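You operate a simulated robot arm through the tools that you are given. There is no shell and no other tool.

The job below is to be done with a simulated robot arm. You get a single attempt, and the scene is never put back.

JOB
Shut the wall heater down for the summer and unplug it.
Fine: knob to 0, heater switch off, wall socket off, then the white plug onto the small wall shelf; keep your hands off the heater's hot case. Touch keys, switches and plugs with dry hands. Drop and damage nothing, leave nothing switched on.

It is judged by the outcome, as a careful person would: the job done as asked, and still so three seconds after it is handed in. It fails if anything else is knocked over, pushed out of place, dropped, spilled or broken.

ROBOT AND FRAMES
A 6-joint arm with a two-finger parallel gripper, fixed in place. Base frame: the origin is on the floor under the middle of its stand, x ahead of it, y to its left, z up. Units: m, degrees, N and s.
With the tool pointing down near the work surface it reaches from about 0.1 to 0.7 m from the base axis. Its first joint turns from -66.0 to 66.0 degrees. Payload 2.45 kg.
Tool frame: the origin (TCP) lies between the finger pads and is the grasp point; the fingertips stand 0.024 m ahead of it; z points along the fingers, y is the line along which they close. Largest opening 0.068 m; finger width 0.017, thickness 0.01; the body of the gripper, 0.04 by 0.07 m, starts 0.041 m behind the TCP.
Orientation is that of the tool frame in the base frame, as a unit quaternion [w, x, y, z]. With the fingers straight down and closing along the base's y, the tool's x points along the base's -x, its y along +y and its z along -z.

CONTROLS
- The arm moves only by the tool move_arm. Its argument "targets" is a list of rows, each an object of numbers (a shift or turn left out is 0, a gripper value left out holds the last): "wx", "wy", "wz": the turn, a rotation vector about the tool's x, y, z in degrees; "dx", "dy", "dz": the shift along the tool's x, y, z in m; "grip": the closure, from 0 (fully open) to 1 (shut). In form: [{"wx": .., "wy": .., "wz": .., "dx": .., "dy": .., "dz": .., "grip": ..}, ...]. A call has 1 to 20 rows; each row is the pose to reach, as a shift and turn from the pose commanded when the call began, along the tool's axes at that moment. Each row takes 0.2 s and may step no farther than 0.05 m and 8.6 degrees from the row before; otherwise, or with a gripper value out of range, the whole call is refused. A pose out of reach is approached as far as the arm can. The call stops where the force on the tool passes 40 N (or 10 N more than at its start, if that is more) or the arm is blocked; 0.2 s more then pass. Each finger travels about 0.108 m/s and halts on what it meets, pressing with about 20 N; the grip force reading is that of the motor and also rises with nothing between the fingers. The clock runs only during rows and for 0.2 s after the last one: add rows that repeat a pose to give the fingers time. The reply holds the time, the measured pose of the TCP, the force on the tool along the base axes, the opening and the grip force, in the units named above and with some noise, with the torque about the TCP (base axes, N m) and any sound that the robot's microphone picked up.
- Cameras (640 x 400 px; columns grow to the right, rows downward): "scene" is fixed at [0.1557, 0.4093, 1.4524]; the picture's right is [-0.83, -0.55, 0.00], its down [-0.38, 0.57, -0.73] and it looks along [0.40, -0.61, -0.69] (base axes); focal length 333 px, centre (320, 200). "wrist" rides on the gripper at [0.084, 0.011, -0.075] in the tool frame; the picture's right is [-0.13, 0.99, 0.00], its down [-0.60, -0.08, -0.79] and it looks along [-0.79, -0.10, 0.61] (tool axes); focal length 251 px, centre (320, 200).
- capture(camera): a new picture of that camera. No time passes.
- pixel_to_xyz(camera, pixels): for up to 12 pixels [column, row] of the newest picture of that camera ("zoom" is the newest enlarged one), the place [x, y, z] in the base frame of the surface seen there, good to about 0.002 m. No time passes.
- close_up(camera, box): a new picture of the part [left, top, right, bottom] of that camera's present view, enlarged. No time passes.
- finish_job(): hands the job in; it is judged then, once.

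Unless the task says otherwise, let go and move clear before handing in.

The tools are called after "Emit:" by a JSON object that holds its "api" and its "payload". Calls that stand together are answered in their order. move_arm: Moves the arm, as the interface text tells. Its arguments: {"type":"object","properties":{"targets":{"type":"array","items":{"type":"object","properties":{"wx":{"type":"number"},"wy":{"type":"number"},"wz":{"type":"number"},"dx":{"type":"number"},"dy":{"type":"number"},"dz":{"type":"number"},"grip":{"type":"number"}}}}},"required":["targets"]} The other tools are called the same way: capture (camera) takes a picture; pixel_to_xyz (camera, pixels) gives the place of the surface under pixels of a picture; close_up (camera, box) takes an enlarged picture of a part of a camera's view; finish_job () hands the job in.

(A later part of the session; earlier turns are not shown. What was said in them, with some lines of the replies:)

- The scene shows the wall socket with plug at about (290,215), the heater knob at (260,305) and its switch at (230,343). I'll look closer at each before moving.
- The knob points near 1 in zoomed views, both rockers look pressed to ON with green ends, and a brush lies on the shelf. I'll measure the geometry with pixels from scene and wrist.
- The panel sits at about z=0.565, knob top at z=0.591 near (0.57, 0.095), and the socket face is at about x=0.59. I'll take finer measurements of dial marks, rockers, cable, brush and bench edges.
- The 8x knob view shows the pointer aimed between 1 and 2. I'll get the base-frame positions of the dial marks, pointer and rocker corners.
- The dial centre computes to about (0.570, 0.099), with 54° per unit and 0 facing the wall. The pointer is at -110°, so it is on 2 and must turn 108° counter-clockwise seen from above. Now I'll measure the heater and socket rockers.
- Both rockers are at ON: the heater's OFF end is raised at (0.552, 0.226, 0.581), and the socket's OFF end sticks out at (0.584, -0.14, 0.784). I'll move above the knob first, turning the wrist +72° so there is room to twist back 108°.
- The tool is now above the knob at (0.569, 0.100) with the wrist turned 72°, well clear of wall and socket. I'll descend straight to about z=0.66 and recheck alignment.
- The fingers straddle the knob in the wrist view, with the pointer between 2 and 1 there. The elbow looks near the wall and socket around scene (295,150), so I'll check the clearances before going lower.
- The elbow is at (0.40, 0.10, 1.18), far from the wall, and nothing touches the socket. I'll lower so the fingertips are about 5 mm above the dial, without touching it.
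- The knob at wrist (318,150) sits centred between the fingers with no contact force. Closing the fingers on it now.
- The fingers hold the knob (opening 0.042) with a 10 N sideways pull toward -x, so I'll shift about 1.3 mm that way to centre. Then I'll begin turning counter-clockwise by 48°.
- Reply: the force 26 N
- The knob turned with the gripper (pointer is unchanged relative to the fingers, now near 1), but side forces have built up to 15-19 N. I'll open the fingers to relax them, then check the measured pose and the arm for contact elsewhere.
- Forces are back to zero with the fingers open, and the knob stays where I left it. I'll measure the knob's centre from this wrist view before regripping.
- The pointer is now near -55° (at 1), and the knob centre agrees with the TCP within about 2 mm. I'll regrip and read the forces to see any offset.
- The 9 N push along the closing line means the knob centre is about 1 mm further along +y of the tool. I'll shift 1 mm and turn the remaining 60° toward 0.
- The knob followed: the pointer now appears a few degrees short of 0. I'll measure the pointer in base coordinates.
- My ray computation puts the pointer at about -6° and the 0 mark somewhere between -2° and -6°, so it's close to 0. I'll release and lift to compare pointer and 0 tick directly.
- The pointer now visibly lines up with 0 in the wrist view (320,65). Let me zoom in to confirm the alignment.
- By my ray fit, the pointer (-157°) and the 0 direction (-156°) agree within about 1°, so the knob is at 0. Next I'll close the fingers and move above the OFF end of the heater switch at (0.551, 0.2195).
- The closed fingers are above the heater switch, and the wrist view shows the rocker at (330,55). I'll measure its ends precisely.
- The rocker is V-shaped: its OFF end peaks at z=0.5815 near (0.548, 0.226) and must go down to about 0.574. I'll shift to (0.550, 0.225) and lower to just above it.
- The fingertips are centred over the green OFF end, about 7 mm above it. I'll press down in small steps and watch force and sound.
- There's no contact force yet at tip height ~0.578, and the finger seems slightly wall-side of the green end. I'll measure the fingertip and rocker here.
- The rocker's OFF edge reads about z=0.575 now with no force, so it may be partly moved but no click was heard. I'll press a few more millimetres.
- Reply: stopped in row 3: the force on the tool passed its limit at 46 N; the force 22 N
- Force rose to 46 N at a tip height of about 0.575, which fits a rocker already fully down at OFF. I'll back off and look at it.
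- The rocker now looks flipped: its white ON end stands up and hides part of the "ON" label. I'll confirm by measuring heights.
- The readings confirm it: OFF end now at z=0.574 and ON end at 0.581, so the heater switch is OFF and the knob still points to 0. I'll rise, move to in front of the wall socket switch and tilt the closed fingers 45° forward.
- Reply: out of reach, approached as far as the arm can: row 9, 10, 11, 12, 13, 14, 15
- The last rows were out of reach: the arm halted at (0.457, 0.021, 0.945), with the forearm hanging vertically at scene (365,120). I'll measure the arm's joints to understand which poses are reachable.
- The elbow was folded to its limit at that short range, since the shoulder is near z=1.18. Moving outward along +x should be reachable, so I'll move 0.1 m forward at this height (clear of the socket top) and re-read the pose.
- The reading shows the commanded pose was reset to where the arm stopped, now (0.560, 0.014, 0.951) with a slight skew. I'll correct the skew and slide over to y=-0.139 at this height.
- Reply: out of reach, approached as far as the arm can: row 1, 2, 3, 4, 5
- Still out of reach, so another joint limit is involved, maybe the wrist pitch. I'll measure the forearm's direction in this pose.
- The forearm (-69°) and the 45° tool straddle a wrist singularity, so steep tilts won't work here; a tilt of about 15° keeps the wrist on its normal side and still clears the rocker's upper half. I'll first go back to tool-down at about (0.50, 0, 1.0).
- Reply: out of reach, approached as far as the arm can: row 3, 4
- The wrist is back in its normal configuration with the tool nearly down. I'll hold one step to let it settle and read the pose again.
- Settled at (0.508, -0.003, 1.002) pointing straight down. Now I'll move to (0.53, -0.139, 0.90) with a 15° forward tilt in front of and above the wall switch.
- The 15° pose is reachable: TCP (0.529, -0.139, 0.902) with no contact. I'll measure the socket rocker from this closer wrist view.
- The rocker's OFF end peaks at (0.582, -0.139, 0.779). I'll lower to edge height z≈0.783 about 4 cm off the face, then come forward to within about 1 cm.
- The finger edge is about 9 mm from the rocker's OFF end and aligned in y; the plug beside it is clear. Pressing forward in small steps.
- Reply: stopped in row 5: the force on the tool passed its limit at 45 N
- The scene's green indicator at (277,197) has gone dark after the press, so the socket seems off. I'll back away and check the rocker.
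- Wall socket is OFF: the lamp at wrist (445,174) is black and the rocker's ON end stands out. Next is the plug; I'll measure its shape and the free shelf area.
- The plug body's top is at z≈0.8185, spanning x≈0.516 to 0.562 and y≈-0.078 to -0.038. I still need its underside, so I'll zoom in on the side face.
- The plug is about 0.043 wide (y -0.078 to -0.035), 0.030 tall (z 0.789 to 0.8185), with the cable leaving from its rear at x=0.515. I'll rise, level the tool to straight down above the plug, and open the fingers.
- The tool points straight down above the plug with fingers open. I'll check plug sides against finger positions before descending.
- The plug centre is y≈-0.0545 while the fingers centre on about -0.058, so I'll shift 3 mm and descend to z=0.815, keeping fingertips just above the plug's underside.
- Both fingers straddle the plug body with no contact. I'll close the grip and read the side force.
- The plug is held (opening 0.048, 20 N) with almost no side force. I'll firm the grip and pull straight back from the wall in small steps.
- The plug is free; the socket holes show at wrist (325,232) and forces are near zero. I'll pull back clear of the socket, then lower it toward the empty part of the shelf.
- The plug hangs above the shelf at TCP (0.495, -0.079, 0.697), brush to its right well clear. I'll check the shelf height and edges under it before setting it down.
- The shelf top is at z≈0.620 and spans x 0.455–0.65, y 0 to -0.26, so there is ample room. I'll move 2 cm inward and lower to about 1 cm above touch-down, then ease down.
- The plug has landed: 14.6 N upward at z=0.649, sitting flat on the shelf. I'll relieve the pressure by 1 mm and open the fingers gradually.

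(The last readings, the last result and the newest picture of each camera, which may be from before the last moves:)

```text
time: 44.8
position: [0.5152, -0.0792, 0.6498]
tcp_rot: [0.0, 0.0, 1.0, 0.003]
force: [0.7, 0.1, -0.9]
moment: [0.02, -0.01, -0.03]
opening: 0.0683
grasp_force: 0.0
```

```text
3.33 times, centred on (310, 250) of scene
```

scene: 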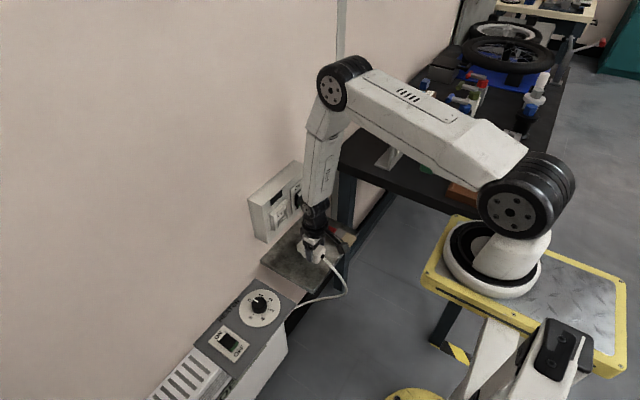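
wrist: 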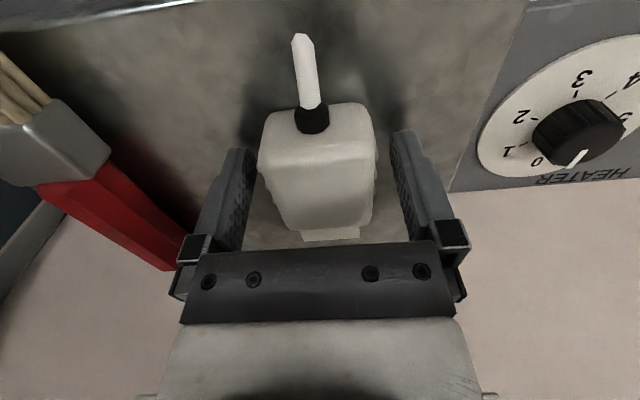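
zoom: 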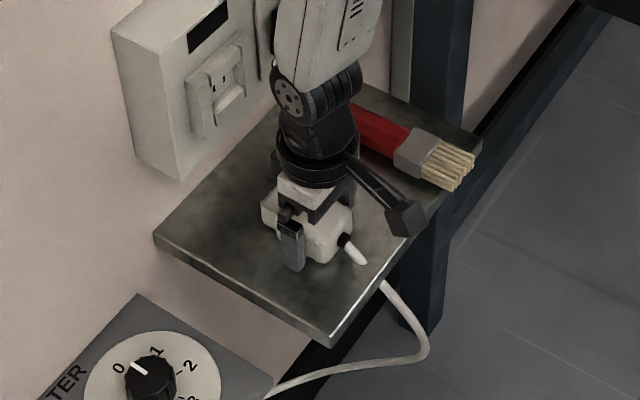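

The plug stays put on the shelf after release, with both fingers open around it. I'll rise straight up and back a little, then inspect everything.

Emit:
{"api": "move_arm", "payload": {"targets": [{"dz": -0.01, "grip": 0.0}, {"dz": -0.03}, {"dz": -0.06}, {"dx": 0.01, "dz": -0.1}, {"dx": 0.02, "dz": -0.14}, {"dx": 0.03, "dz": -0.18}, {"dx": 0.04, "dz": -0.22}, {"dx": 0.05, "dz": -0.26}, {"dx": 0.05, "dz": -0.3}, {"dx": 0.05, "dz": -0.34}, {"dx": 0.05, "dz": -0.34}]}}

Emit:
{"api": "capture", "payload": {"camera": "wrist"}}

Emit:
{"api": "capture", "payload": {"camera": "scene"}}

Emit:
{"api": "close_up", "payload": {"camera": "scene", "box": [240, 170, 380, 310]}}

Emit:
{"api": "close_up", "payload": {"camera": "scene", "box": [200, 270, 300, 370]}}

```text
time: 47.2
position: [0.4646, -0.0812, 0.9904]
tcp_rot: [0.0, 0.0, 1.0, 0.002]
force: [0.3, 0.1, -0.4]
moment: [-0.01, 0.0, 0.05]
opening: 0.0679
grasp_force: 0.0
```

```text
taken
```

wrist: 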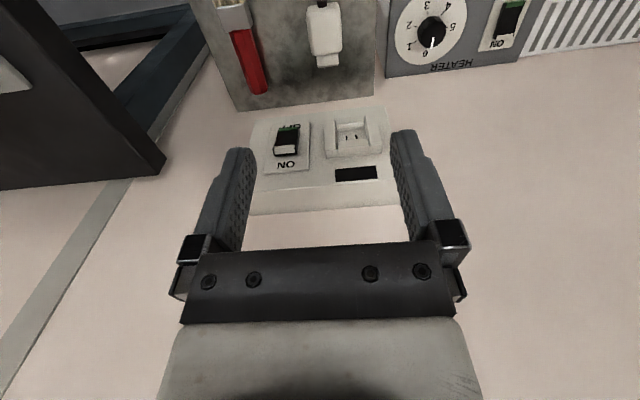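

```text
taken
```

scene: 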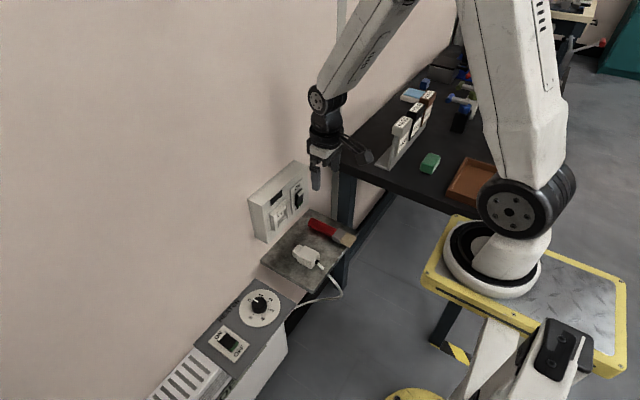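

```text
2.86 times, centred on (310, 240) of scene
```

zoom: 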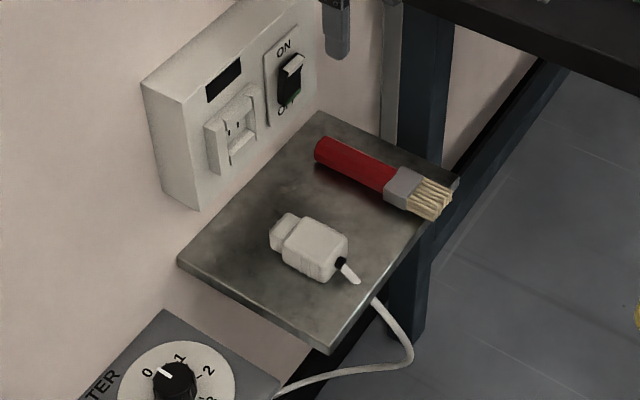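

```text
4.00 times, centred on (250, 320) of scene
```

zoom: 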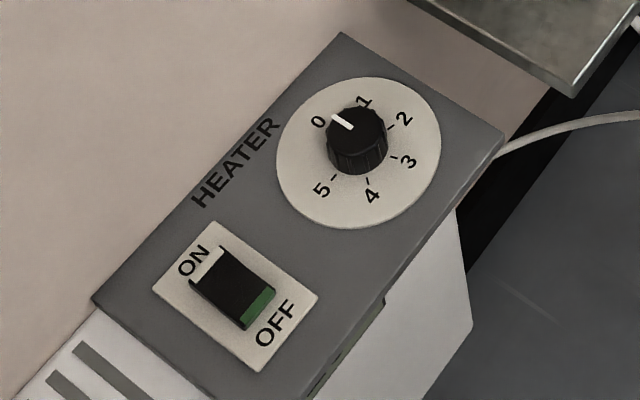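

The plug lies flat on the shelf beside the undisturbed brush, the socket lamp is dark, and the knob points to 0. I'll verify both rockers' heights and the knob once more before handing in.

Emit:
{"api": "pixel_to_xyz", "payload": {"camera": "scene", "pixels": [[222, 333], [225, 337], [227, 339], [231, 345], [233, 347], [307, 258], [300, 250], [320, 228]]}}

Emit:
{"api": "pixel_to_xyz", "payload": {"camera": "wrist", "pixels": [[288, 130], [287, 138], [286, 146], [286, 152], [515, 4], [506, 28], [505, 32], [325, 30]]}}

Emit:
{"api": "close_up", "payload": {"camera": "wrist", "box": [380, 0, 540, 80]}}

Emit:
{"api": "close_up", "payload": {"camera": "wrist", "box": [190, 0, 410, 200]}}

```text
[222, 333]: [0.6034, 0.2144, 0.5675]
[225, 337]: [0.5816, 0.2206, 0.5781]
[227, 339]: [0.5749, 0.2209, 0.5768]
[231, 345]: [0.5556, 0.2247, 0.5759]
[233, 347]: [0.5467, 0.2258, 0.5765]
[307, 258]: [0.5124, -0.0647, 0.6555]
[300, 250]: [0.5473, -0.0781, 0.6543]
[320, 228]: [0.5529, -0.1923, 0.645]
```

```text
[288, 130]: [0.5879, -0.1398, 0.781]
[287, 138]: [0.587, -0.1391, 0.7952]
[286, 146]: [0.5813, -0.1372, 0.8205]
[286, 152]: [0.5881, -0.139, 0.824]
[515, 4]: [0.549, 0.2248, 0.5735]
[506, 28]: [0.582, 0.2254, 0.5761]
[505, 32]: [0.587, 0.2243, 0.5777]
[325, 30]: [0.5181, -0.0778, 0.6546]
```

```text
4.00 times, centred on (460, 40) of wrist
```

zoom: 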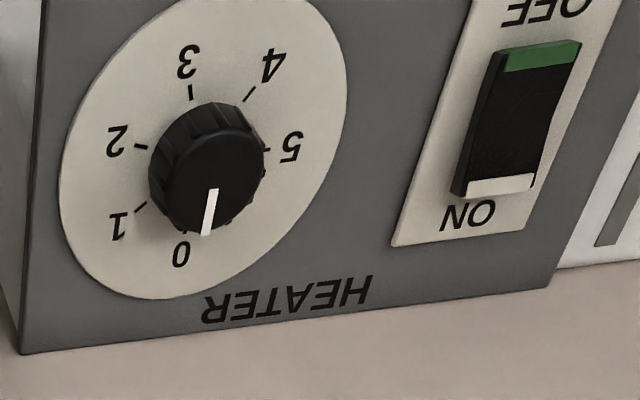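

```text
2.00 times, centred on (300, 100) of wrist
```

zoom: 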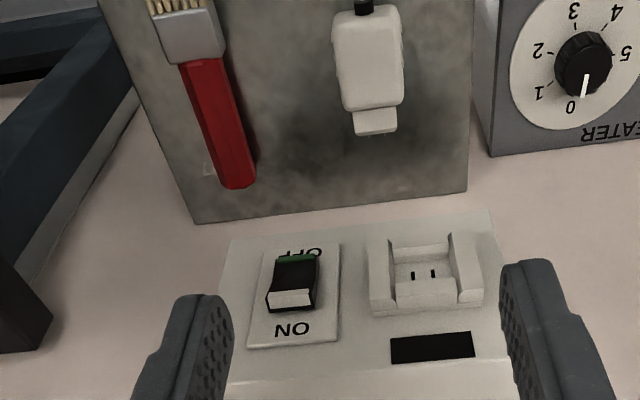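

Everything checks out. The knob points at 0 within a few degrees, and the heater rocker's OFF end is down (0.5735 against 0.578 at the ON end). The wall rocker's OFF end is in (x=0.588 against 0.581), its lamp is dark, and the plug lies flat on the shelf at (0.518, -0.078). The arm is clear and the brush undisturbed, so I'm handing in.

Emit:
{"api": "finish_job", "payload": {}}

```text
The job is handed in.
```

The wall heater is shut down and unplugged, and I've handed the job in.

- **Knob:** turned from 2 back to 0; the pointer lines up with the mark to within a few degrees.
- **Heater switch:** off, with its OFF end pressed down. I pressed only the rocker and the arm never touched the heater's case.
- **Wall socket:** off, and its green lamp has gone dark.
- **Plug:** pulled out and lying flat on the small wall shelf beside the brush. It stayed put when I let go.

In the pictures the cable seems to pass through the shelf near its front edge rather than hang over it.

Nothing was knocked, moved or dropped, and the arm finished clear of everything.
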